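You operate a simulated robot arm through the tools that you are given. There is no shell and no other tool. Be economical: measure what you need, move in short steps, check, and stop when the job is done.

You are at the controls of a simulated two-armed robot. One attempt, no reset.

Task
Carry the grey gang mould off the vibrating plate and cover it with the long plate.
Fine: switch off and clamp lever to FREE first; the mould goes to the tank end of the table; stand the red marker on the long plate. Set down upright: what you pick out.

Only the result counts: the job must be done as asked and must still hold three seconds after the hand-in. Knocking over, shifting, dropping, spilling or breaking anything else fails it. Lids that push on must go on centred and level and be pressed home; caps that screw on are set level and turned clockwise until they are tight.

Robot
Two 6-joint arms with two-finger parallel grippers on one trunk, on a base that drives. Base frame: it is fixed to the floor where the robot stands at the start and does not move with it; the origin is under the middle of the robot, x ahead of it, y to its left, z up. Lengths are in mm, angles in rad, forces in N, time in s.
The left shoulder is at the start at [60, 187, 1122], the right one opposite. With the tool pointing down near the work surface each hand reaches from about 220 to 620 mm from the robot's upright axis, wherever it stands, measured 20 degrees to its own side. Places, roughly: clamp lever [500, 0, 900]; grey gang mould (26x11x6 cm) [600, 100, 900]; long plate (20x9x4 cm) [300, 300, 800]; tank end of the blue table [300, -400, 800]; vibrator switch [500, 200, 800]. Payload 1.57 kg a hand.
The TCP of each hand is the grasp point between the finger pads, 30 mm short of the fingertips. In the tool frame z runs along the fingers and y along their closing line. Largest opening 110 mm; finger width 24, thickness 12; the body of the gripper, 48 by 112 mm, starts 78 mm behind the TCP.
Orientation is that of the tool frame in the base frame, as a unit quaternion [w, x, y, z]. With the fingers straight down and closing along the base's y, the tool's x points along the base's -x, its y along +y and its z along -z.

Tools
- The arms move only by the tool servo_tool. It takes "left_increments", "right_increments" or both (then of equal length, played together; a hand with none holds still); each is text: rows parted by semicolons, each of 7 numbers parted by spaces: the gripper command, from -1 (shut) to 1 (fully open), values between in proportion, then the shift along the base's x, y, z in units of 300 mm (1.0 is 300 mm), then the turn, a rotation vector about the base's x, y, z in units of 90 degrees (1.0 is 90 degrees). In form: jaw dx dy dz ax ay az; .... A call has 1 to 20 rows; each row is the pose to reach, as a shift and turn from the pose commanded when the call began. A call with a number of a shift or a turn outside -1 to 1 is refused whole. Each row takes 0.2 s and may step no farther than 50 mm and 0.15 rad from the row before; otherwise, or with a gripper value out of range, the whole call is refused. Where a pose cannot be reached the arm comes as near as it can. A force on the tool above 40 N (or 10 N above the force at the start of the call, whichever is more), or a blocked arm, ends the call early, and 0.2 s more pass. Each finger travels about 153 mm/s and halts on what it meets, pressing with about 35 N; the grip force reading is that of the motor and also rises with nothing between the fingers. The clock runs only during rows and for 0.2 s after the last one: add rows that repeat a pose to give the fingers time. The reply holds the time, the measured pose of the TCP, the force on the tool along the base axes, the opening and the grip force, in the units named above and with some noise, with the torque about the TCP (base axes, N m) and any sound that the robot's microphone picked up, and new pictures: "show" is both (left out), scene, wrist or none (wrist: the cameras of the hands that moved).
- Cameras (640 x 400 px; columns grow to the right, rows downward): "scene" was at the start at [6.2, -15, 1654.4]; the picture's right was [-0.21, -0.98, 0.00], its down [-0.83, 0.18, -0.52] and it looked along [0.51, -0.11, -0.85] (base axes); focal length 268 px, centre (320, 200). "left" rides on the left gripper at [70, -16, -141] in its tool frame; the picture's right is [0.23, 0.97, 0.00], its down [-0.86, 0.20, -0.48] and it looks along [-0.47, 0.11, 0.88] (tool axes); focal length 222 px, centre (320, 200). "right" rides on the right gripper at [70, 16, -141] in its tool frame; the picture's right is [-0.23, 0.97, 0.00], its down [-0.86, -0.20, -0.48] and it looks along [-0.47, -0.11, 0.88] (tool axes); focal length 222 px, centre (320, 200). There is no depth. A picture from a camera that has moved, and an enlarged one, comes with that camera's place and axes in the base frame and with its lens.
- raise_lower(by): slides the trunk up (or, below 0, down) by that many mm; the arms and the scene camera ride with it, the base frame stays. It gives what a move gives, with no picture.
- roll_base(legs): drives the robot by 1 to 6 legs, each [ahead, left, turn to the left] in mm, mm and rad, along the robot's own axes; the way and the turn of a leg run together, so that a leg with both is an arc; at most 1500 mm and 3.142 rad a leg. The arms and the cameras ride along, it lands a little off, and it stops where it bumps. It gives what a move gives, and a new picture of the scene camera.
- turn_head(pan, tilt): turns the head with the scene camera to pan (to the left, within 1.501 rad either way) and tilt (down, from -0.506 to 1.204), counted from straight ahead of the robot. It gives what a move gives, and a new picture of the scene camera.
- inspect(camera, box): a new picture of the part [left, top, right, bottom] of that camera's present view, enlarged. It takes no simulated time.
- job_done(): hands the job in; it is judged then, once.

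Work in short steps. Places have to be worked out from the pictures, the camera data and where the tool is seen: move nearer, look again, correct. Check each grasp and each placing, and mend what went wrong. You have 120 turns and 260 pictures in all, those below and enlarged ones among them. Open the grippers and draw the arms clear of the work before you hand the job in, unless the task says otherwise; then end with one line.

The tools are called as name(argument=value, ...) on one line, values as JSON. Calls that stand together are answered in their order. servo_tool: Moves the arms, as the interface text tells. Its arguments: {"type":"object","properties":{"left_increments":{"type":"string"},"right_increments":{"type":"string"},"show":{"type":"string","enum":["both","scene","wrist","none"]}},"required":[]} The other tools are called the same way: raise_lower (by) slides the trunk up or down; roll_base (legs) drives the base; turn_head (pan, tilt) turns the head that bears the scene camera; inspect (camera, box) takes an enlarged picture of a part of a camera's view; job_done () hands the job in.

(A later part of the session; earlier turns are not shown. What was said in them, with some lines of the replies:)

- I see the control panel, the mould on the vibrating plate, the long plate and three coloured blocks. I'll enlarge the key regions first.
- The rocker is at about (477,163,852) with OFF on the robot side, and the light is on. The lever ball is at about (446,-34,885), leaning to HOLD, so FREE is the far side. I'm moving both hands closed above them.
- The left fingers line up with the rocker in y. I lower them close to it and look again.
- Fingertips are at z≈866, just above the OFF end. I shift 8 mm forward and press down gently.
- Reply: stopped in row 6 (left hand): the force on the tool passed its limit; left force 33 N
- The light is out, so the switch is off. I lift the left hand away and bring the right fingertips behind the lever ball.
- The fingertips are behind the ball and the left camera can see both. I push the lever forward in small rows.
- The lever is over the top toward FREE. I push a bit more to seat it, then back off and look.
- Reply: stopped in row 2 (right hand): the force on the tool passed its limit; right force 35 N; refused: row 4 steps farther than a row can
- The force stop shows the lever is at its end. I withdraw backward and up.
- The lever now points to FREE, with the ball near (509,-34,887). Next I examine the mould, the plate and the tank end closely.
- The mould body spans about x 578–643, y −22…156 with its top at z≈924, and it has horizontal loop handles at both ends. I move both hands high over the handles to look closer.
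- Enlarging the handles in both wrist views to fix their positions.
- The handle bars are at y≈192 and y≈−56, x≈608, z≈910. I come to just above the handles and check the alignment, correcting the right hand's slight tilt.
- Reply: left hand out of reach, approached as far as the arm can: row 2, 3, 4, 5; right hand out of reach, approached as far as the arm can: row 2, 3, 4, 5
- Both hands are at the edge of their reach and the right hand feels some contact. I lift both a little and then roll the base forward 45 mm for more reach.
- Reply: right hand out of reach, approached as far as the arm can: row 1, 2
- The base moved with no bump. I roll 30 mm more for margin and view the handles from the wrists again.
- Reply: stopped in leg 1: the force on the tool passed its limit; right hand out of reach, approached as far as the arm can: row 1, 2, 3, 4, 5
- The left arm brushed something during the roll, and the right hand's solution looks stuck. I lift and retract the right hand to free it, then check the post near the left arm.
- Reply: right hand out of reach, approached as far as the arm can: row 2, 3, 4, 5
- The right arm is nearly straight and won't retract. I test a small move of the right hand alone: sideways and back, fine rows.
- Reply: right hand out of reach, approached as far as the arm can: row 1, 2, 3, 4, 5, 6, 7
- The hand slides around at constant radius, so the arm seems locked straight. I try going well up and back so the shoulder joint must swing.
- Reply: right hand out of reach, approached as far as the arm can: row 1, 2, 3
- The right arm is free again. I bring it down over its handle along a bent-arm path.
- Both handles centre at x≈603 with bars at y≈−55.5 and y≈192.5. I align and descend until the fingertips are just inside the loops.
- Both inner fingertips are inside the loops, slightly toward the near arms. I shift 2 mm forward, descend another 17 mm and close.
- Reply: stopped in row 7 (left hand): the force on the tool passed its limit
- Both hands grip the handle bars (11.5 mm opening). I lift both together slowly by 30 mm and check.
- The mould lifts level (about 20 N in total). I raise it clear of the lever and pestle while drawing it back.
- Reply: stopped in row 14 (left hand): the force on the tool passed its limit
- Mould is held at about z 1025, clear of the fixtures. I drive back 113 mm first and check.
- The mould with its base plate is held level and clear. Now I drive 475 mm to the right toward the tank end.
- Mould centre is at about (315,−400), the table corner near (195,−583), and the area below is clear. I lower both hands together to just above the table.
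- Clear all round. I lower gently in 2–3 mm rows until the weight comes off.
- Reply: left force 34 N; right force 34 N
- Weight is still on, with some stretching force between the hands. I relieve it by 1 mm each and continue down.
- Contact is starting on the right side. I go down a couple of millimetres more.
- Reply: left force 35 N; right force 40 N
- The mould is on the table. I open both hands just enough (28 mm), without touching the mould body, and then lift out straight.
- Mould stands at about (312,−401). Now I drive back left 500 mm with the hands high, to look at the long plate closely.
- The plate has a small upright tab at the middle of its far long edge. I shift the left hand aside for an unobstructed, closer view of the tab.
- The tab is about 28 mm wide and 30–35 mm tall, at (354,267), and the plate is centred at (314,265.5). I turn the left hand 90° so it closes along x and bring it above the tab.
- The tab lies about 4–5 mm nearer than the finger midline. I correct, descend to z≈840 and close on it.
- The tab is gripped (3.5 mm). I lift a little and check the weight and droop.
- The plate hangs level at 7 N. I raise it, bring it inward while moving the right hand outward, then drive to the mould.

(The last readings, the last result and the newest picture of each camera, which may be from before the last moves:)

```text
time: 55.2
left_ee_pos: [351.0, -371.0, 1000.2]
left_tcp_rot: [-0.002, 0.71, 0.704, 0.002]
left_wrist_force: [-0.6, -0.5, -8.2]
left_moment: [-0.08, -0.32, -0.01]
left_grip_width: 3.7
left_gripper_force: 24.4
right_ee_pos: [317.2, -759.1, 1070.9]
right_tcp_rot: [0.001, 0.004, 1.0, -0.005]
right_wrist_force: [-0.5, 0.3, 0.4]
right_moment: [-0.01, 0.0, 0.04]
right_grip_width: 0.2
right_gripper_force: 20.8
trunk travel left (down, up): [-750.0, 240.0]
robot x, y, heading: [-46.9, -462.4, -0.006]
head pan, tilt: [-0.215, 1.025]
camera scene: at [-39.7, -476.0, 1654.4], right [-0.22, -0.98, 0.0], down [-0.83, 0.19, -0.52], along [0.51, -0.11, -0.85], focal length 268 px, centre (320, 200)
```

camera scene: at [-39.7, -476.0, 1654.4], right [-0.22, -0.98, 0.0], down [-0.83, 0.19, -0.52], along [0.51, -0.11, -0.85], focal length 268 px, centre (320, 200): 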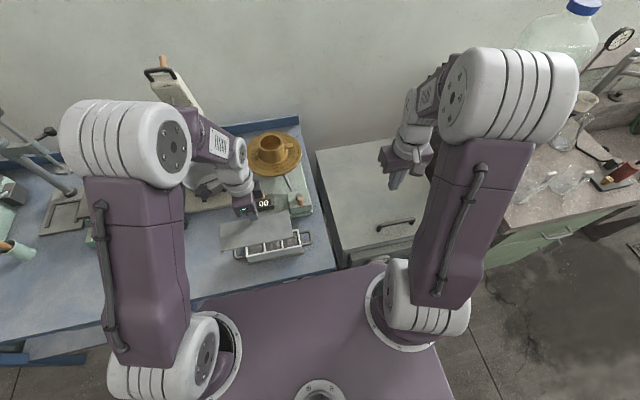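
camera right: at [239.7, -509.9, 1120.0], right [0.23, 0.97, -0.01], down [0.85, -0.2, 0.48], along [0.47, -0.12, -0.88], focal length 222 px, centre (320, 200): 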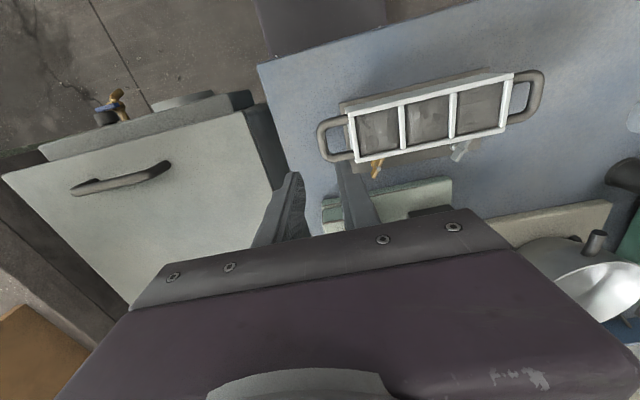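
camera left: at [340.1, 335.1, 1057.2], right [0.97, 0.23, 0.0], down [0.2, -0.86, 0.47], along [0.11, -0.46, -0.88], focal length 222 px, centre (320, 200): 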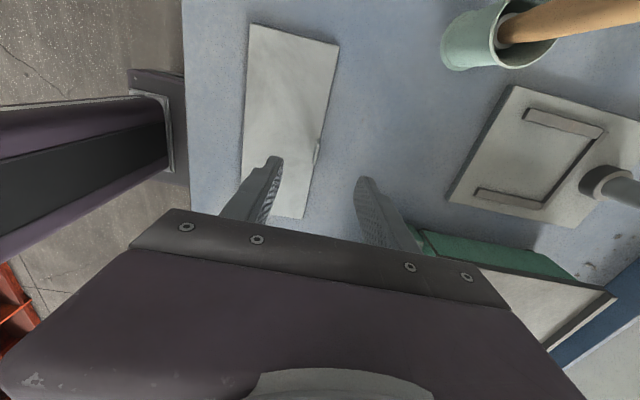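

Plate is over the mould area. I move to y≈−400 and down to z≈940, then compare the plate and mould edges.

servo_tool(left_increments="-1 0 -0.05 -0.03 0 0 0; -1 0 -0.098 -0.08 0 0 0; -1 0 -0.098 -0.14 0 0 0; -1 0 -0.098 -0.2 0 0 0; -1 0 -0.098 -0.2 0 0 0", show="none")

inspect(camera="scene", box=[200, 190, 330, 280])

inspect(camera="left", box=[120, 0, 480, 230])

inspect(camera="right", box=[320, 0, 640, 200])

```text
time: 56.4
left_ee_pos: [351.7, -403.6, 940.2]
left_tcp_rot: [-0.002, 0.71, 0.705, 0.003]
left_wrist_force: [0.1, 0.3, -7.3]
left_moment: [-0.02, -0.3, -0.05]
left_grip_width: 3.7
left_gripper_force: 24.9
right_ee_pos: [316.7, -760.6, 1070.2]
right_tcp_rot: [0.001, 0.004, 1.0, -0.004]
right_wrist_force: [-0.4, 0.7, -0.1]
right_moment: [-0.04, 0.03, -0.02]
right_grip_width: 0.0
right_gripper_force: 21.4
trunk travel left (down, up): [-750.0, 240.0]
robot x, y, heading: [-46.0, -463.9, -0.007]
head pan, tilt: [-0.215, 1.025]
```

```text
4.44 times, centred on (265, 235) of scene
camera zoom: at [-39.9, -477.5, 1654.4], right [-0.22, -0.98, 0.0], down [-0.83, 0.19, -0.52], along [0.51, -0.11, -0.85], focal length 1190 px, centre (564, 44)
```

zoom: 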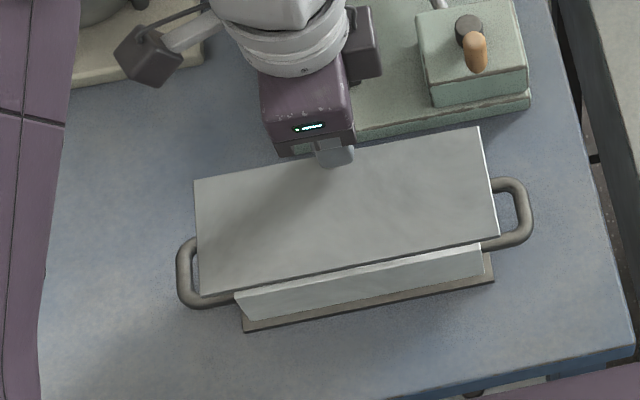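

```text
1.74 times, centred on (300, 115) of left
camera zoom: at [334.0, -334.3, 1082.3], right [0.98, 0.22, 0.0], down [0.19, -0.86, 0.47], along [0.11, -0.46, -0.88], focal length 386 px, centre (355, 348)
```

zoom: 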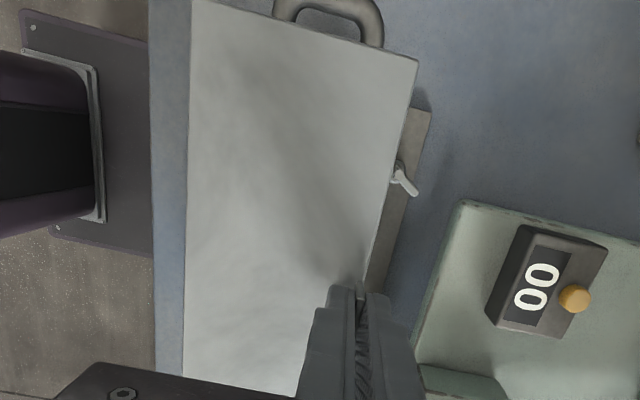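

```text
2.00 times, centred on (480, 100) of right
camera zoom: at [247.9, -743.0, 1210.6], right [0.24, 0.97, -0.01], down [0.85, -0.2, 0.48], along [0.47, -0.12, -0.88], focal length 444 px, centre (0, 400)
```

zoom: 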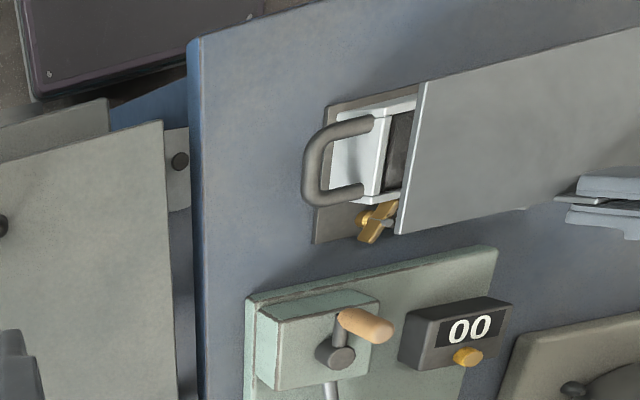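

Plate centre reads (310.7,−404) and mould centre (311.3,−403), so they are well aligned. I lower slowly until contact.

servo_tool(left_increments="-1 0.003 0.004 -0.04 0 0 -0.007; -1 0.003 0.004 -0.08 0 0 -0.007; -1 0.003 0.004 -0.1 0 0 -0.007; -1 0.003 0.004 -0.11 0 0 -0.007; -1 0.003 0.004 -0.118 0 0 -0.007; -1 0.003 0.004 -0.118 0 0 -0.007", show="none")

inspect(camera="scene", box=[200, 190, 330, 280])

inspect(camera="right", box=[420, 20, 580, 120])

```text
time: 57.8
left_ee_pos: [352.8, -400.8, 904.6]
left_tcp_rot: [-0.002, 0.713, 0.701, 0.002]
left_wrist_force: [0.0, -0.8, -8.6]
left_moment: [0.01, -0.3, 0.03]
left_grip_width: 3.8
left_gripper_force: 24.6
right_ee_pos: [317.5, -759.6, 1071.3]
right_tcp_rot: [0.001, 0.005, 1.0, -0.005]
right_wrist_force: [-0.8, -0.1, 0.0]
right_moment: [0.02, -0.04, -0.01]
right_grip_width: 0.1
right_gripper_force: 21.3
trunk travel left (down, up): [-750.0, 240.0]
robot x, y, heading: [-48.2, -462.9, -0.009]
head pan, tilt: [-0.215, 1.025]
```

```text
4.44 times, centred on (265, 235) of scene
camera zoom: at [-39.7, -477.1, 1654.4], right [-0.22, -0.98, 0.0], down [-0.83, 0.19, -0.52], along [0.51, -0.11, -0.85], focal length 1190 px, centre (564, 44)
```

zoom: 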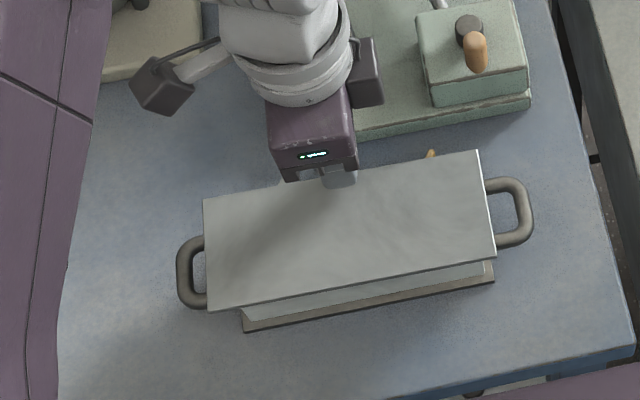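

```text
4.00 times, centred on (500, 70) of right
camera zoom: at [248.1, -742.8, 1210.6], right [0.24, 0.97, -0.01], down [0.85, -0.2, 0.48], along [0.47, -0.12, -0.88], focal length 888 px, centre (-400, 720)
```

zoom: 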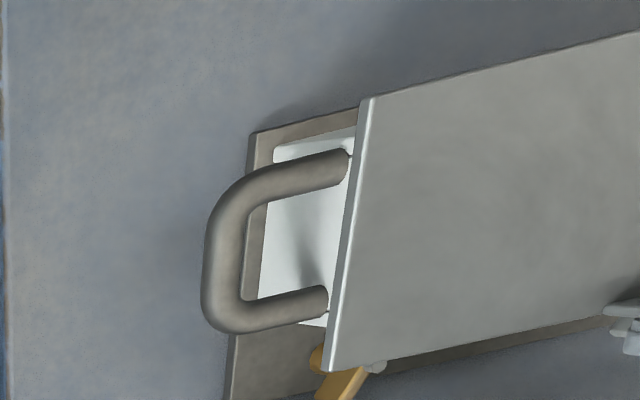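

Still hanging free; I continue down 2 mm at a time.

servo_tool(left_increments="-1 0 0 -0.006 0 0 0; -1 0 0 -0.012 0 0 0; -1 0 0 -0.018 0 0 0; -1 0 0 -0.018 0 0 0", show="none")

```text
time: 58.8
left_ee_pos: [350.4, -398.2, 900.6]
left_tcp_rot: [-0.002, 0.714, 0.7, 0.002]
left_wrist_force: [-0.1, -0.1, -8.3]
left_moment: [-0.02, -0.28, 0.0]
left_grip_width: 3.8
left_gripper_force: 24.8
right_ee_pos: [316.1, -758.9, 1071.4]
right_tcp_rot: [0.001, 0.005, 1.0, -0.004]
right_wrist_force: [0.0, 0.1, 0.4]
right_moment: [0.01, 0.01, -0.02]
right_grip_width: 0.0
right_gripper_force: 21.6
trunk travel left (down, up): [-750.0, 240.0]
robot x, y, heading: [-46.9, -462.6, -0.006]
head pan, tilt: [-0.215, 1.025]
```

servo_tool(left_increments="-1 0 0 -0.006 0 0 0; -1 0 0 -0.012 0 0 0; -1 0 0 -0.018 0 0 0; -1 0 0 -0.018 0 0 0", show="none")

inspect(camera="scene", box=[200, 190, 330, 280])

```text
time: 59.8
left_ee_pos: [352.0, -400.1, 893.9]
left_tcp_rot: [0.0, 0.713, 0.701, 0.004]
left_wrist_force: [5.3, 4.0, 19.7]
left_moment: [0.2, 0.27, 0.0]
left_grip_width: 3.8
left_gripper_force: 24.8
right_ee_pos: [316.6, -759.6, 1071.8]
right_tcp_rot: [0.001, 0.004, 1.0, -0.004]
right_wrist_force: [-1.1, -0.1, 0.3]
right_moment: [0.01, -0.01, 0.03]
right_grip_width: 0.0
right_gripper_force: 21.7
trunk travel left (down, up): [-750.0, 240.0]
robot x, y, heading: [-48.5, -463.7, -0.011]
head pan, tilt: [-0.215, 1.025]
```

```text
4.44 times, centred on (265, 235) of scene
camera zoom: at [-41.7, -476.8, 1654.6], right [-0.22, -0.98, 0.0], down [-0.83, 0.19, -0.52], along [0.51, -0.11, -0.85], focal length 1190 px, centre (564, 44)
```

zoom: 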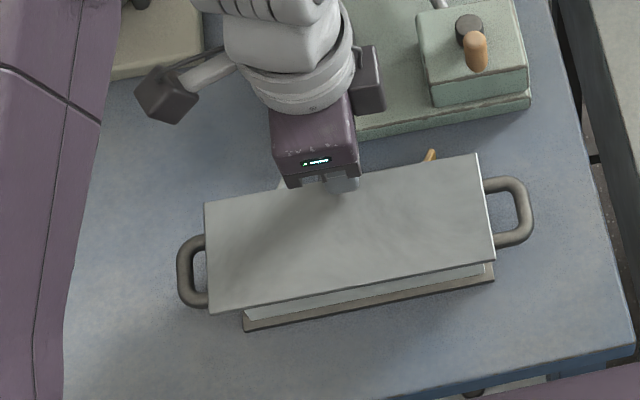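

Contact reached, but the plate reads about (+2.5,+4) mm off the mould centre. I lift 5 mm, shift, and lower again.

servo_tool(left_increments="-1 0 0 0.02 0 0 0; -1 -0.008 -0.013 0.02 0 0 0; -1 -0.008 -0.013 0.02 0 0 0; -1 -0.008 -0.013 0.01 0 0 0; -1 -0.008 -0.013 0.003 0 0 0; -1 -0.008 -0.013 0.0 0 0 0; -1 -0.008 -0.013 0.0 0 0 0", show="none")

inspect(camera="scene", box=[200, 190, 330, 280])

inspect(camera="right", box=[420, 20, 580, 120])

```text
time: 61.4
left_ee_pos: [349.0, -401.1, 894.3]
left_tcp_rot: [-0.001, 0.713, 0.701, 0.003]
left_wrist_force: [0.0, 0.7, 0.1]
left_moment: [-0.72, 0.17, 0.02]
left_grip_width: 3.8
left_gripper_force: 25.0
right_ee_pos: [317.1, -759.4, 1070.6]
right_tcp_rot: [0.001, 0.004, 1.0, -0.004]
right_wrist_force: [-0.3, -0.3, 0.5]
right_moment: [0.01, 0.01, -0.01]
right_grip_width: 0.0
right_gripper_force: 21.2
trunk travel left (down, up): [-750.0, 240.0]
robot x, y, heading: [-47.8, -461.3, -0.006]
head pan, tilt: [-0.215, 1.025]
```

```text
4.44 times, centred on (265, 235) of scene
camera zoom: at [-40.3, -477.1, 1654.6], right [-0.22, -0.98, 0.0], down [-0.83, 0.19, -0.52], along [0.51, -0.11, -0.85], focal length 1190 px, centre (564, 44)
```

zoom: 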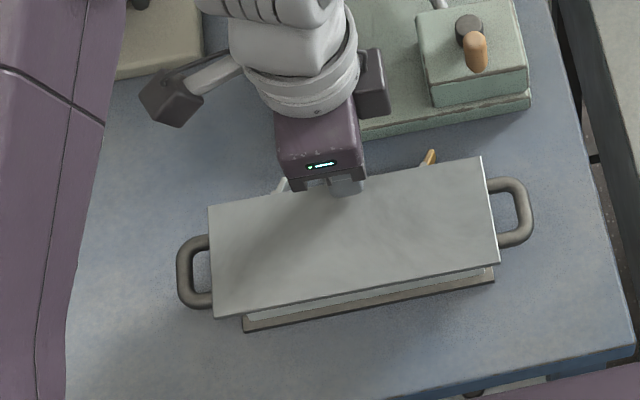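

```text
4.00 times, centred on (500, 70) of right
camera zoom: at [247.6, -742.8, 1210.9], right [0.24, 0.97, -0.01], down [0.85, -0.2, 0.48], along [0.47, -0.12, -0.88], focal length 888 px, centre (-400, 720)
```

zoom: 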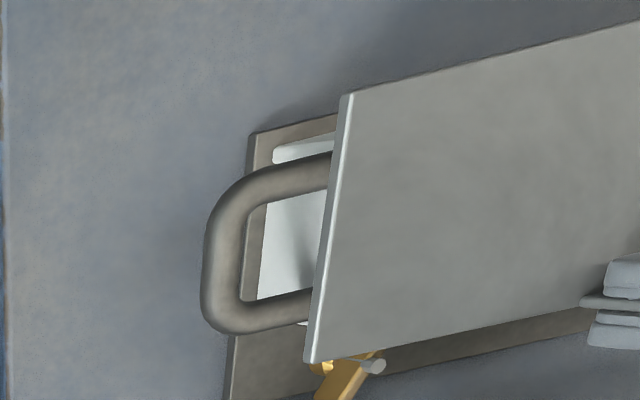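

The weight now rests on the mould with even overhang. I release the tab and raise the hand.

servo_tool(left_increments="-0.9 0 0 0 0 0 0; -0.7 0 0 0 0 0 0; -0.5 0 0 0 0 0 0; -0.4 0 0 0 0 0 0; -0.4 0 0 0.06 0 0 0; -0.4 0 0 0.15 0 0 0; -0.4 0 0 0.3 0 0 0; -0.4 0 0 0.45 0 0 0")

inspect(camera="scene", box=[200, 190, 330, 280])

inspect(camera="right", box=[420, 20, 640, 160])

```text
time: 63.2
left_ee_pos: [349.9, -400.9, 1026.3]
left_tcp_rot: [-0.002, 0.713, 0.701, 0.002]
left_wrist_force: [0.2, -0.4, 0.8]
left_moment: [-0.01, -0.03, 0.02]
left_grip_width: 33.0
left_gripper_force: 0.0
right_ee_pos: [315.2, -760.3, 1070.4]
right_tcp_rot: [0.001, 0.004, 1.0, -0.004]
right_wrist_force: [0.5, 0.4, 0.6]
right_moment: [0.0, -0.04, 0.01]
right_grip_width: 0.0
right_gripper_force: 21.4
trunk travel left (down, up): [-750.0, 240.0]
robot x, y, heading: [-43.7, -463.7, -0.009]
head pan, tilt: [-0.215, 1.025]
camera scene: at [-42.0, -477.1, 1654.4], right [-0.22, -0.98, 0.0], down [-0.83, 0.19, -0.52], along [0.51, -0.11, -0.85], focal length 268 px, centre (320, 200)
camera left: at [334.7, -331.8, 1167.6], right [0.98, 0.21, 0.0], down [0.18, -0.86, 0.47], along [0.1, -0.46, -0.88], focal length 222 px, centre (320, 200)
```

scene: 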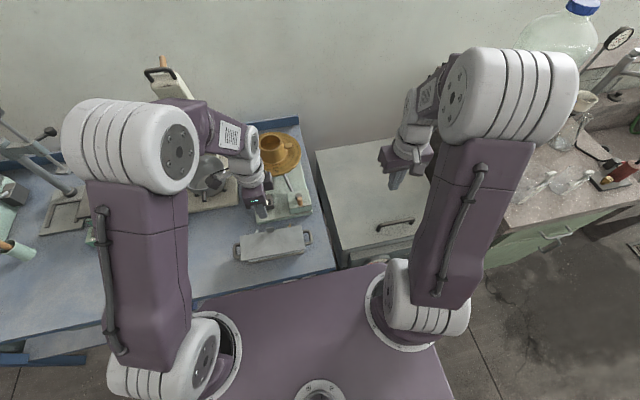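
left: 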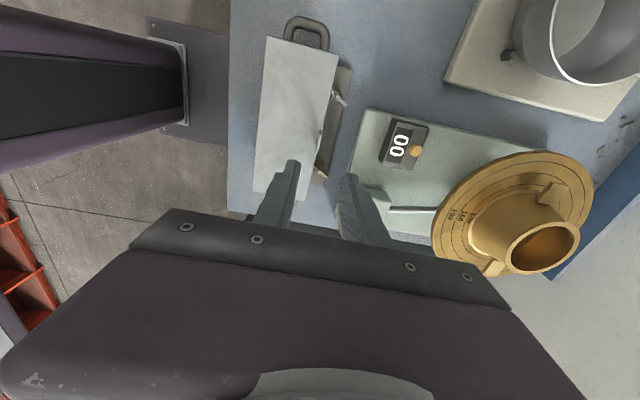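

```text
4.44 times, centred on (265, 235) of scene
camera zoom: at [-42.0, -477.1, 1654.4], right [-0.22, -0.98, 0.0], down [-0.83, 0.19, -0.52], along [0.51, -0.11, -0.85], focal length 1190 px, centre (564, 44)
```

zoom: 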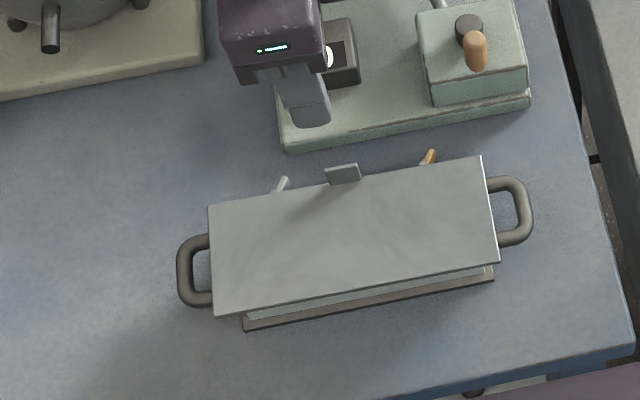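

```text
2.86 times, centred on (530, 90) of right
camera zoom: at [246.4, -742.8, 1211.1], right [0.24, 0.97, -0.01], down [0.85, -0.2, 0.48], along [0.47, -0.12, -0.88], focal length 635 px, centre (-280, 514)
```

zoom: 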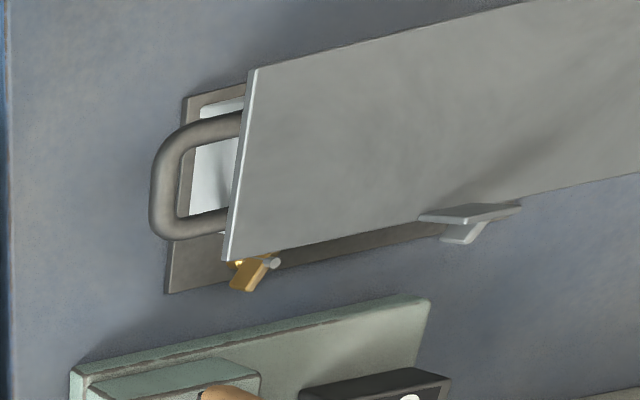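

The plate lies level and centred with its tab up. Now I reach left with the left hand toward the red marker near (278,−59).

servo_tool(left_increments="-0.4 -0.03 0.12 0 0 0 0; -0.4 -0.07 0.25 0 0 0 0; -0.4 -0.1 0.38 0 0 0 0; -0.4 -0.14 0.51 0 0 0 0; -0.4 -0.17 0.64 -0.05 0 0 0; -0.4 -0.2 0.77 -0.1 0 0 0; -0.4 -0.23 0.9 -0.15 0 0 0; -0.4 -0.24 0.99 -0.2 0 0 0; -0.4 -0.24 0.99 -0.2 0 0 0")

inspect(camera="scene", box=[60, 220, 220, 340])

```text
time: 65.2
left_ee_pos: [276.5, -109.3, 969.9]
left_tcp_rot: [-0.001, 0.714, 0.7, 0.003]
left_wrist_force: [-0.7, 0.0, -0.2]
left_moment: [0.01, -0.01, 0.0]
left_grip_width: 33.2
left_gripper_force: 0.1
right_ee_pos: [316.7, -760.0, 1070.5]
right_tcp_rot: [0.001, 0.004, 1.0, -0.005]
right_wrist_force: [0.4, -0.4, 1.0]
right_moment: [0.0, -0.01, -0.01]
right_grip_width: 0.0
right_gripper_force: 21.0
trunk travel left (down, up): [-750.0, 240.0]
robot x, y, heading: [-46.2, -462.8, -0.005]
head pan, tilt: [-0.215, 1.025]
camera scene: at [-40.8, -478.2, 1654.4], right [-0.22, -0.98, 0.0], down [-0.83, 0.19, -0.52], along [0.51, -0.11, -0.85], focal length 268 px, centre (320, 200)
camera left: at [261.1, -39.5, 1111.2], right [0.98, 0.21, 0.0], down [0.18, -0.86, 0.47], along [0.1, -0.46, -0.88], focal length 222 px, centre (320, 200)
```

scene: 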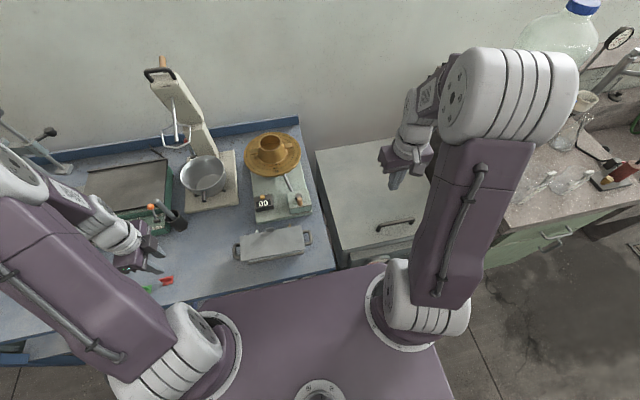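
left: 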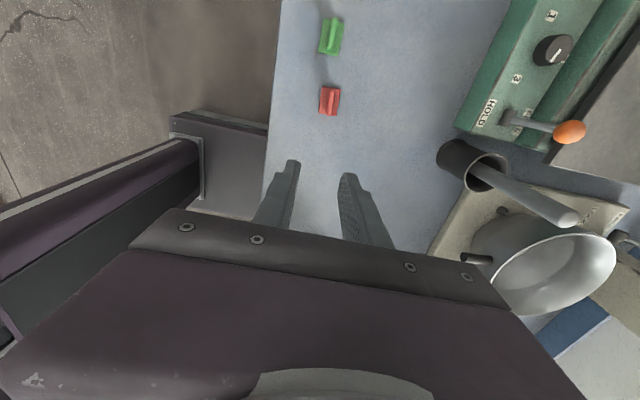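

```text
3.33 times, centred on (140, 280) of scene
camera zoom: at [-40.8, -478.2, 1654.4], right [-0.22, -0.98, 0.0], down [-0.83, 0.19, -0.52], along [0.51, -0.11, -0.85], focal length 892 px, centre (920, -67)
```

zoom: 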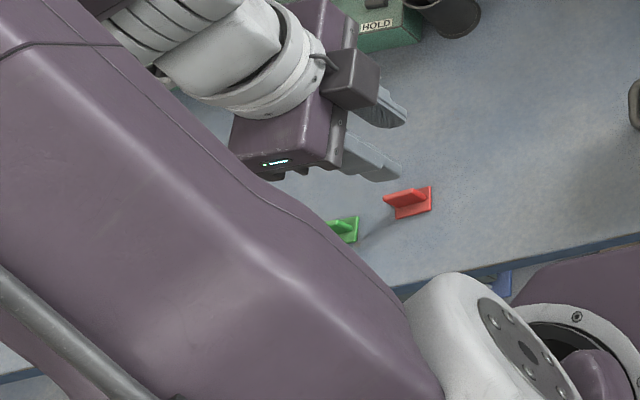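

inspect(camera="left", box=[280, 70, 380, 135])

```text
6.15 times, centred on (330, 102) of left
camera zoom: at [261.1, -39.5, 1111.2], right [0.98, 0.21, 0.0], down [0.18, -0.86, 0.47], along [0.1, -0.46, -0.88], focal length 1367 px, centre (258, 800)
```

zoom: 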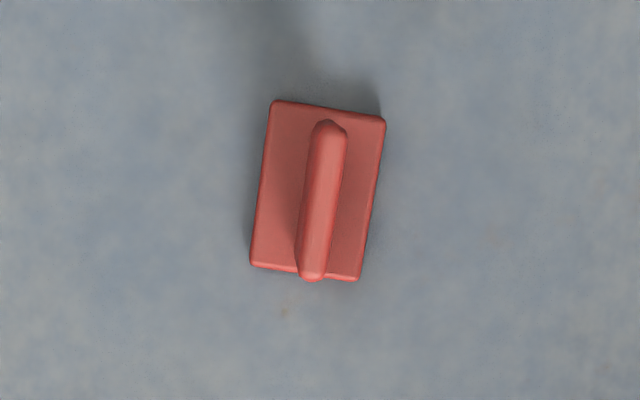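

The marker's fin is about 7 mm thick along x, centred at (279,−59). I move above it.

servo_tool(left_increments="-0.4 0.004 0.08 0 0 0 0; -0.4 0.008 0.168 -0.05 0 0 0; -0.4 0.008 0.168 -0.18 0 0 0; -0.4 0.008 0.168 -0.3 0 0 0; -0.4 0.008 0.168 -0.32 0 0 0; -0.4 0.008 0.168 -0.32 0 0 0", show="none")

inspect(camera="left", box=[260, 100, 400, 200])

inspect(camera="scene", box=[100, 230, 200, 300])

```text
time: 66.6
left_ee_pos: [280.9, -56.3, 873.4]
left_tcp_rot: [-0.001, 0.713, 0.701, 0.003]
left_wrist_force: [-0.1, -0.4, 0.3]
left_moment: [0.0, 0.02, -0.01]
left_grip_width: 33.0
left_gripper_force: 0.1
right_ee_pos: [317.0, -759.4, 1069.0]
right_tcp_rot: [0.002, 0.004, 1.0, -0.005]
right_wrist_force: [-0.1, 0.3, 0.1]
right_moment: [0.0, 0.0, 0.04]
right_grip_width: 0.1
right_gripper_force: 21.1
trunk travel left (down, up): [-750.0, 240.0]
robot x, y, heading: [-49.2, -460.2, -0.007]
head pan, tilt: [-0.215, 1.025]
```

```text
4.00 times, centred on (330, 150) of left
camera zoom: at [264.1, 12.8, 1013.8], right [0.98, 0.21, 0.0], down [0.18, -0.86, 0.47], along [0.1, -0.46, -0.88], focal length 888 px, centre (280, 400)
```

zoom: 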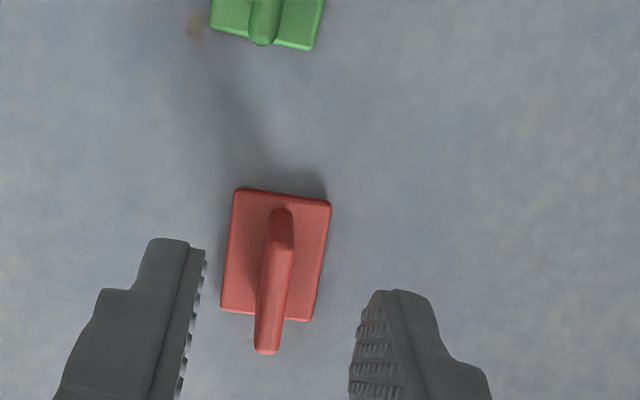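

```text
5.71 times, centred on (150, 265) of scene
camera zoom: at [-40.6, -477.5, 1654.4], right [-0.22, -0.98, 0.0], down [-0.83, 0.19, -0.52], along [0.51, -0.11, -0.85], focal length 1530 px, centre (1291, -171)
```

zoom: 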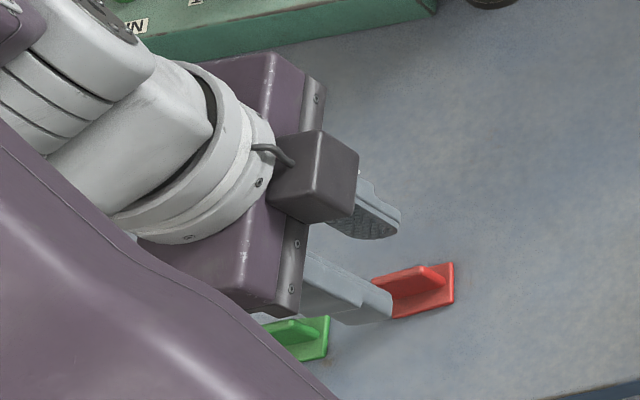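

The fin is centred between the fingers. I descend so the tips are just above the marker base, close, and lift.

servo_tool(left_increments="-0.4 0 -0.004 -0.05 0 0 0; -0.4 0 -0.004 -0.09 0 0 0; -0.4 0 -0.004 -0.11 0 0 0; -0.4 0 -0.004 -0.11 0 0 0; -0.8 0 -0.004 -0.11 0 0 0; -1 0 -0.004 -0.11 0 0 0; -1 0 -0.004 -0.11 0 0 0", show="none")

servo_tool(left_increments="-1 0 0 0.03 0 0 0; -1 0 0 0.1 0 0 0; -1 0 0 0.2 0 0 0; -1 0 0 0.3 0 0 0; -1 0 0 0.4 0 0 0; -1 0 0 0.4 0 0 0", show="none")

inspect(camera="left", box=[240, 80, 420, 210])

inspect(camera="scene", box=[80, 200, 220, 300])

```text
time: 68.2
left_ee_pos: [278.6, -56.2, 840.8]
left_tcp_rot: [-0.002, 0.713, 0.701, 0.002]
left_wrist_force: [-0.1, 1.2, -0.4]
left_moment: [-0.01, 0.0, 0.0]
left_grip_width: 4.6
left_gripper_force: 24.4
right_ee_pos: [316.7, -759.8, 1069.9]
right_tcp_rot: [0.0, 0.004, 1.0, -0.004]
right_wrist_force: [0.1, 0.7, -0.3]
right_moment: [-0.01, 0.01, 0.01]
right_grip_width: 0.0
right_gripper_force: 21.5
trunk travel left (down, up): [-750.0, 240.0]
robot x, y, heading: [-46.7, -459.8, -0.006]
head pan, tilt: [-0.215, 1.025]
```

```text
time: 69.6
left_ee_pos: [279.0, -56.3, 960.1]
left_tcp_rot: [-0.002, 0.714, 0.701, 0.003]
left_wrist_force: [0.6, 0.6, 0.5]
left_moment: [0.0, 0.02, 0.01]
left_grip_width: 4.3
left_gripper_force: 25.0
right_ee_pos: [315.9, -759.4, 1070.5]
right_tcp_rot: [0.001, 0.004, 1.0, -0.004]
right_wrist_force: [0.8, 0.1, -0.2]
right_moment: [0.01, -0.04, 0.01]
right_grip_width: 0.0
right_gripper_force: 20.8
trunk travel left (down, up): [-750.0, 240.0]
robot x, y, heading: [-48.0, -463.5, -0.009]
head pan, tilt: [-0.215, 1.025]
```

```text
3.08 times, centred on (330, 145) of left
camera zoom: at [262.9, 12.8, 1101.0], right [0.98, 0.21, 0.0], down [0.18, -0.86, 0.47], along [0.1, -0.46, -0.88], focal length 684 px, centre (289, 369)
```

zoom: 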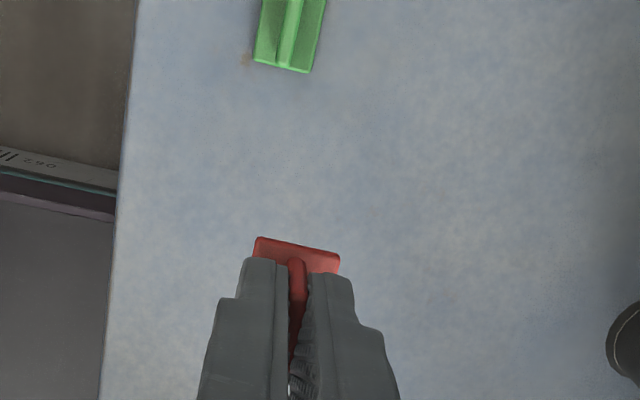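

```text
4.00 times, centred on (150, 250) of scene
camera zoom: at [-40.2, -476.9, 1654.4], right [-0.22, -0.98, 0.0], down [-0.83, 0.19, -0.52], along [0.51, -0.11, -0.85], focal length 1071 px, centre (1000, 0)
```

zoom: 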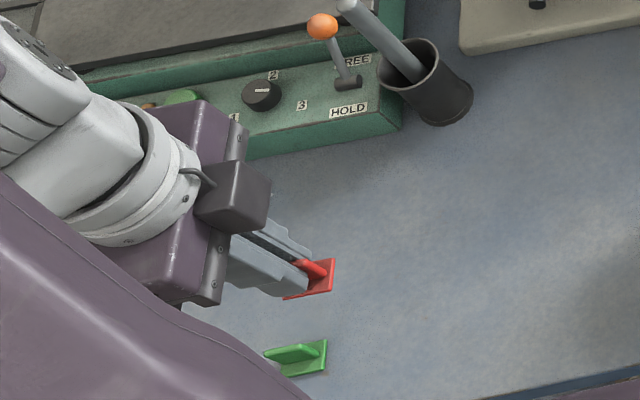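

Marker is held upright. I carry it over to the plate, staying high.

servo_tool(left_increments="-1 0.01 -0.12 0.02 0 0 0; -1 0.02 -0.24 0.04 0 0 0; -1 0.03 -0.36 0.05 0 0 0; -1 0.04 -0.48 0.05 0 0 0; -1 0.05 -0.6 0.05 0 0 0; -1 0.06 -0.72 0.05 0 0 0; -1 0.07 -0.84 0.05 0 0 0; -1 0.08 -0.95 0.05 0 0 0; -1 0.08 -0.99 0.05 0 0 0", show="none")

servo_tool(left_increments="-1 0 -0.1 -0.03 0 0 0; -1 0 -0.16 -0.08 0 0 0; -1 0 -0.16 -0.15 0 0 0; -1 0 -0.16 -0.2 0 0 0; -1 0 -0.16 -0.2 0 0 0", show="scene")

inspect(camera="scene", box=[200, 190, 330, 280])

inspect(camera="left", box=[180, 20, 460, 200])

```text
time: 71.6
left_ee_pos: [304.3, -355.1, 974.8]
left_tcp_rot: [-0.002, 0.713, 0.701, 0.002]
left_wrist_force: [0.9, 0.0, -0.2]
left_moment: [-0.01, -0.01, 0.02]
left_grip_width: 4.3
left_gripper_force: 24.9
right_ee_pos: [317.0, -759.3, 1070.9]
right_tcp_rot: [0.001, 0.004, 1.0, -0.004]
right_wrist_force: [0.2, -0.6, 0.1]
right_moment: [0.0, 0.05, -0.01]
right_grip_width: 0.1
right_gripper_force: 21.2
trunk travel left (down, up): [-750.0, 240.0]
robot x, y, heading: [-51.0, -461.4, -0.004]
head pan, tilt: [-0.215, 1.025]
```

```text
time: 72.8
left_ee_pos: [302.3, -403.2, 915.3]
left_tcp_rot: [0.0, 0.713, 0.701, 0.003]
left_wrist_force: [0.2, 0.6, -0.5]
left_moment: [0.0, -0.02, -0.02]
left_grip_width: 4.3
left_gripper_force: 24.6
right_ee_pos: [316.3, -760.9, 1070.6]
right_tcp_rot: [0.001, 0.004, 1.0, -0.004]
right_wrist_force: [-0.2, 0.2, -0.2]
right_moment: [-0.01, -0.01, -0.01]
right_grip_width: 0.0
right_gripper_force: 21.2
trunk travel left (down, up): [-750.0, 240.0]
robot x, y, heading: [-44.7, -460.4, -0.01]
head pan, tilt: [-0.215, 1.025]
camera scene: at [-40.9, -477.3, 1654.4], right [-0.22, -0.98, 0.0], down [-0.83, 0.19, -0.52], along [0.51, -0.11, -0.85], focal length 268 px, centre (320, 200)
```

scene: 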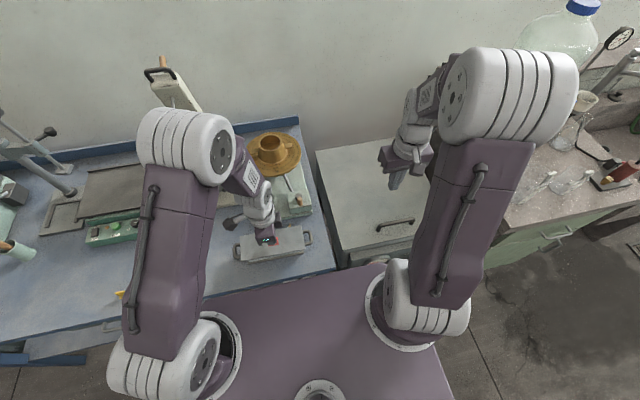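

```text
4.44 times, centred on (265, 235) of scene
camera zoom: at [-40.9, -477.3, 1654.4], right [-0.22, -0.98, 0.0], down [-0.83, 0.19, -0.52], along [0.51, -0.11, -0.85], focal length 1190 px, centre (564, 44)
```

zoom: 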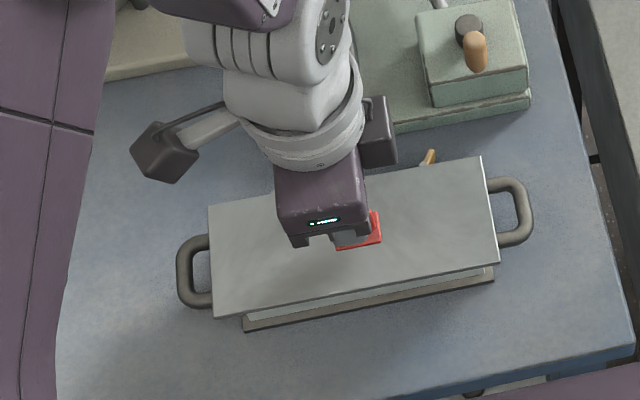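

```text
2.22 times, centred on (320, 110) of left
camera zoom: at [287.0, -333.2, 1056.8], right [0.98, 0.21, 0.0], down [0.18, -0.86, 0.47], along [0.1, -0.46, -0.88], focal length 494 px, centre (320, 400)
```

zoom: 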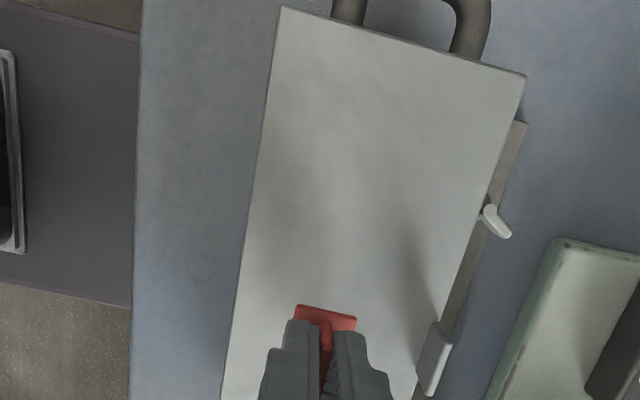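

Marker is above the plate's middle, clear of the tab. I lower in 2–3 mm rows to the plate.

servo_tool(left_increments="-1 0 0 -0.02 0 0 0; -1 0 0 -0.035 0 0 0; -1 0 0 -0.045 0 0 0; -1 0 0 -0.052 0 0 0; -1 0 0 -0.052 0 0 0", show="none")

```text
time: 74.0
left_ee_pos: [303.9, -402.4, 902.0]
left_tcp_rot: [0.0, 0.713, 0.701, 0.004]
left_wrist_force: [2.1, 0.1, 22.6]
left_moment: [-0.01, -0.03, 0.02]
left_grip_width: 4.5
left_gripper_force: 25.0
right_ee_pos: [315.6, -759.3, 1071.0]
right_tcp_rot: [0.001, 0.004, 1.0, -0.004]
right_wrist_force: [0.0, -0.6, -0.3]
right_moment: [0.02, 0.03, 0.0]
right_grip_width: 0.0
right_gripper_force: 21.3
trunk travel left (down, up): [-750.0, 240.0]
robot x, y, heading: [-46.0, -462.6, -0.006]
head pan, tilt: [-0.215, 1.025]
```

Contact is felt. I ease off slightly, open, and lift straight up.

servo_tool(left_increments="-1 0 0 0.002 0 0 0; -0.9 0 0 0.002 0 0 0; -0.7 0 0 0.002 0 0 0; -0.5 0 0 0.002 0 0 0; -0.5 0 0 0.03 0 0 0; -0.5 0 0 0.1 0 0 0; -0.5 0 0 0.22 0 0 0; -0.5 0 0 0.35 0 0 0; -0.5 0 0.1 0.45 0 0 0; -0.5 0 0.24 0.5 0 0 0", show="scene")

inspect(camera="scene", box=[200, 190, 330, 280])

inspect(camera="right", box=[420, 0, 640, 140])

```text
time: 76.2
left_ee_pos: [302.7, -328.2, 1050.1]
left_tcp_rot: [-0.002, 0.713, 0.701, 0.002]
left_wrist_force: [0.3, 0.0, 0.3]
left_moment: [-0.01, 0.02, 0.04]
left_grip_width: 27.2
left_gripper_force: 0.2
right_ee_pos: [316.0, -759.1, 1071.7]
right_tcp_rot: [0.001, 0.004, 1.0, -0.005]
right_wrist_force: [0.8, 1.6, 0.6]
right_moment: [-0.01, 0.02, -0.02]
right_grip_width: 0.3
right_gripper_force: 21.2
trunk travel left (down, up): [-750.0, 240.0]
robot x, y, heading: [-46.2, -462.8, -0.008]
head pan, tilt: [-0.215, 1.025]
camera scene: at [-41.0, -475.1, 1654.4], right [-0.22, -0.98, 0.0], down [-0.83, 0.19, -0.52], along [0.51, -0.12, -0.85], focal length 268 px, centre (320, 200)
```

scene: 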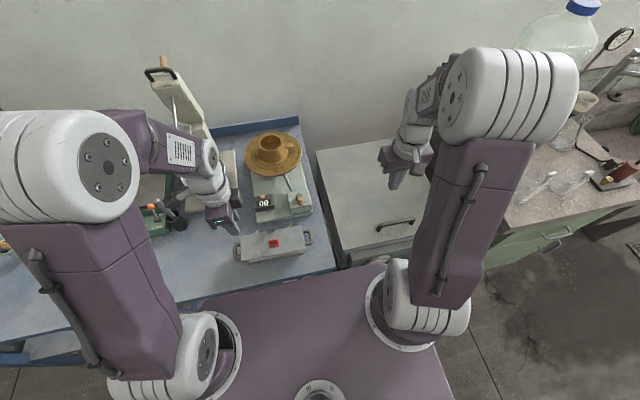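

```text
4.44 times, centred on (265, 235) of scene
camera zoom: at [-41.0, -475.1, 1654.4], right [-0.22, -0.98, 0.0], down [-0.83, 0.19, -0.52], along [0.51, -0.12, -0.85], focal length 1190 px, centre (564, 44)
```

zoom: 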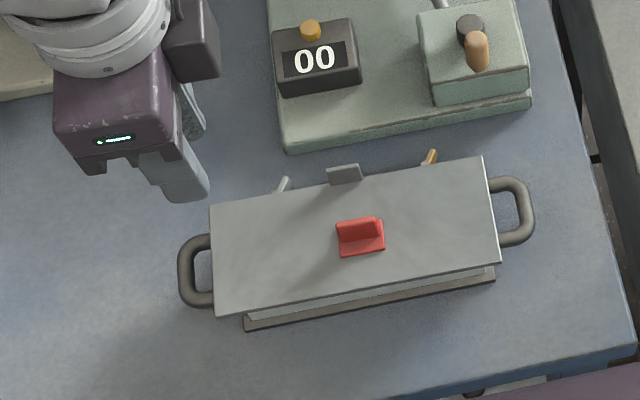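

```text
2.86 times, centred on (530, 70) of right
camera zoom: at [247.2, -741.4, 1211.2], right [0.24, 0.97, -0.01], down [0.85, -0.2, 0.48], along [0.47, -0.12, -0.88], focal length 635 px, centre (-280, 571)
```

zoom: 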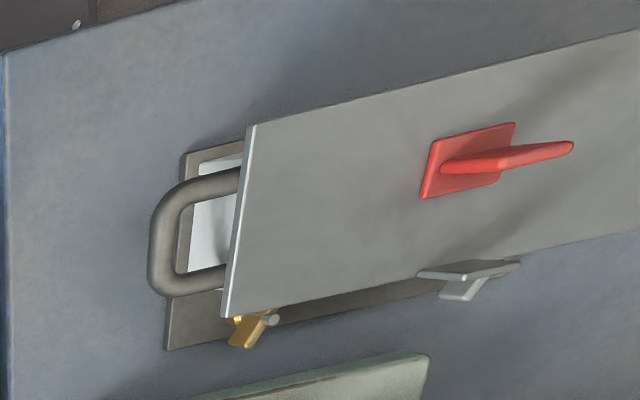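

The marker stands on the plate. I open both grippers and draw the arms clear, then check the panel and neighbours.

servo_tool(left_increments="0 -0.03 0.05 0.1 0 0 0; 0.5 -0.06 0.1 0.2 0 0 0; 1 -0.1 0.15 0.3 0 0 0; 1 -0.1 0.15 0.35 0 0 0", right_increments="0 0 0 0.05 0 0 0; 0.5 0 0 0.1 0 0 0; 1 0 0 0.15 0 0 0; 1 0 0 0.15 0 0 0", show="none")

turn_head(pan=0.45, tilt=0.85)

inspect(camera="left", box=[0, 0, 640, 220])

```text
time: 77.2
left_ee_pos: [271.6, -283.2, 1156.7]
left_tcp_rot: [-0.002, 0.713, 0.701, 0.003]
left_wrist_force: [1.1, -1.0, -0.1]
left_moment: [0.04, 0.02, 0.02]
left_grip_width: 109.9
left_gripper_force: 0.1
right_ee_pos: [317.2, -759.7, 1116.0]
right_tcp_rot: [0.001, 0.005, 1.0, -0.004]
right_wrist_force: [0.0, -0.3, -0.1]
right_moment: [-0.01, -0.05, 0.0]
right_grip_width: 110.1
right_gripper_force: 0.1
trunk travel left (down, up): [-750.0, 240.0]
robot x, y, heading: [-42.6, -460.3, -0.004]
head pan, tilt: [-0.215, 1.025]
```

```text
time: 78.2
left_ee_pos: [271.4, -283.4, 1156.7]
left_tcp_rot: [-0.001, 0.713, 0.701, 0.003]
left_wrist_force: [0.0, 0.3, -0.1]
left_moment: [0.01, 0.0, 0.0]
left_grip_width: 109.6
left_gripper_force: 0.0
right_ee_pos: [315.9, -758.4, 1115.9]
right_tcp_rot: [0.0, 0.004, 1.0, -0.005]
right_wrist_force: [0.1, 0.4, 0.2]
right_moment: [0.05, -0.03, 0.01]
right_grip_width: 110.1
right_gripper_force: 0.2
trunk travel left (down, up): [-750.0, 240.0]
robot x, y, heading: [-50.3, -460.4, -0.006]
head pan, tilt: [0.45, 0.85]
camera scene: at [-36.6, -429.0, 1667.2], right [0.43, -0.9, 0.0], down [-0.68, -0.32, -0.66], along [0.6, 0.28, -0.75], focal length 268 px, centre (320, 200)
```

scene: 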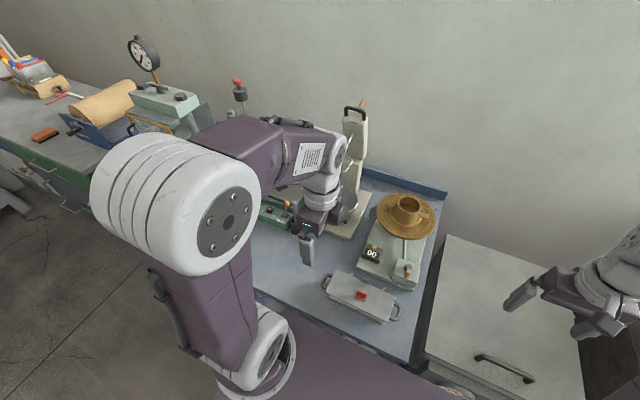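

```text
1.00 times, centred on (320, 110) of left
camera zoom: at [255.1, -214.6, 1297.4], right [0.98, 0.21, 0.0], down [0.18, -0.86, 0.47], along [0.1, -0.46, -0.88], focal length 222 px, centre (320, 290)
```

zoom: 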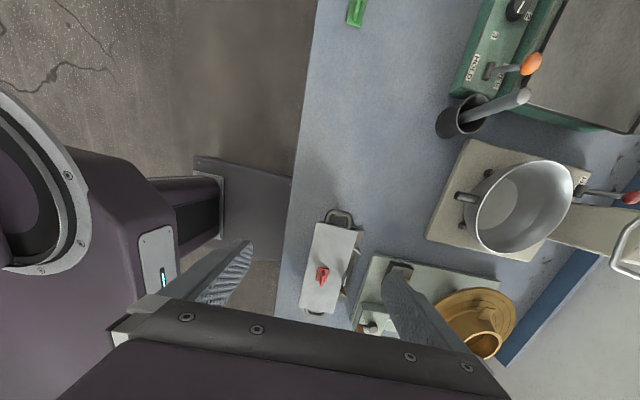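

The switch is off, the lever points to FREE, the mould is covered at the tank end with the red marker standing on the plate, and both arms are clear. I hand in.

job_done()

```text
The job is handed in.
```

The job is done and handed in: the vibrator is switched off and the clamp lever is at FREE. The mould is at the tank end of the table under the long plate, with the red marker standing upright on it. The left arm brushed something near the tall post while I was driving forward; the post still stands and I saw no shift.
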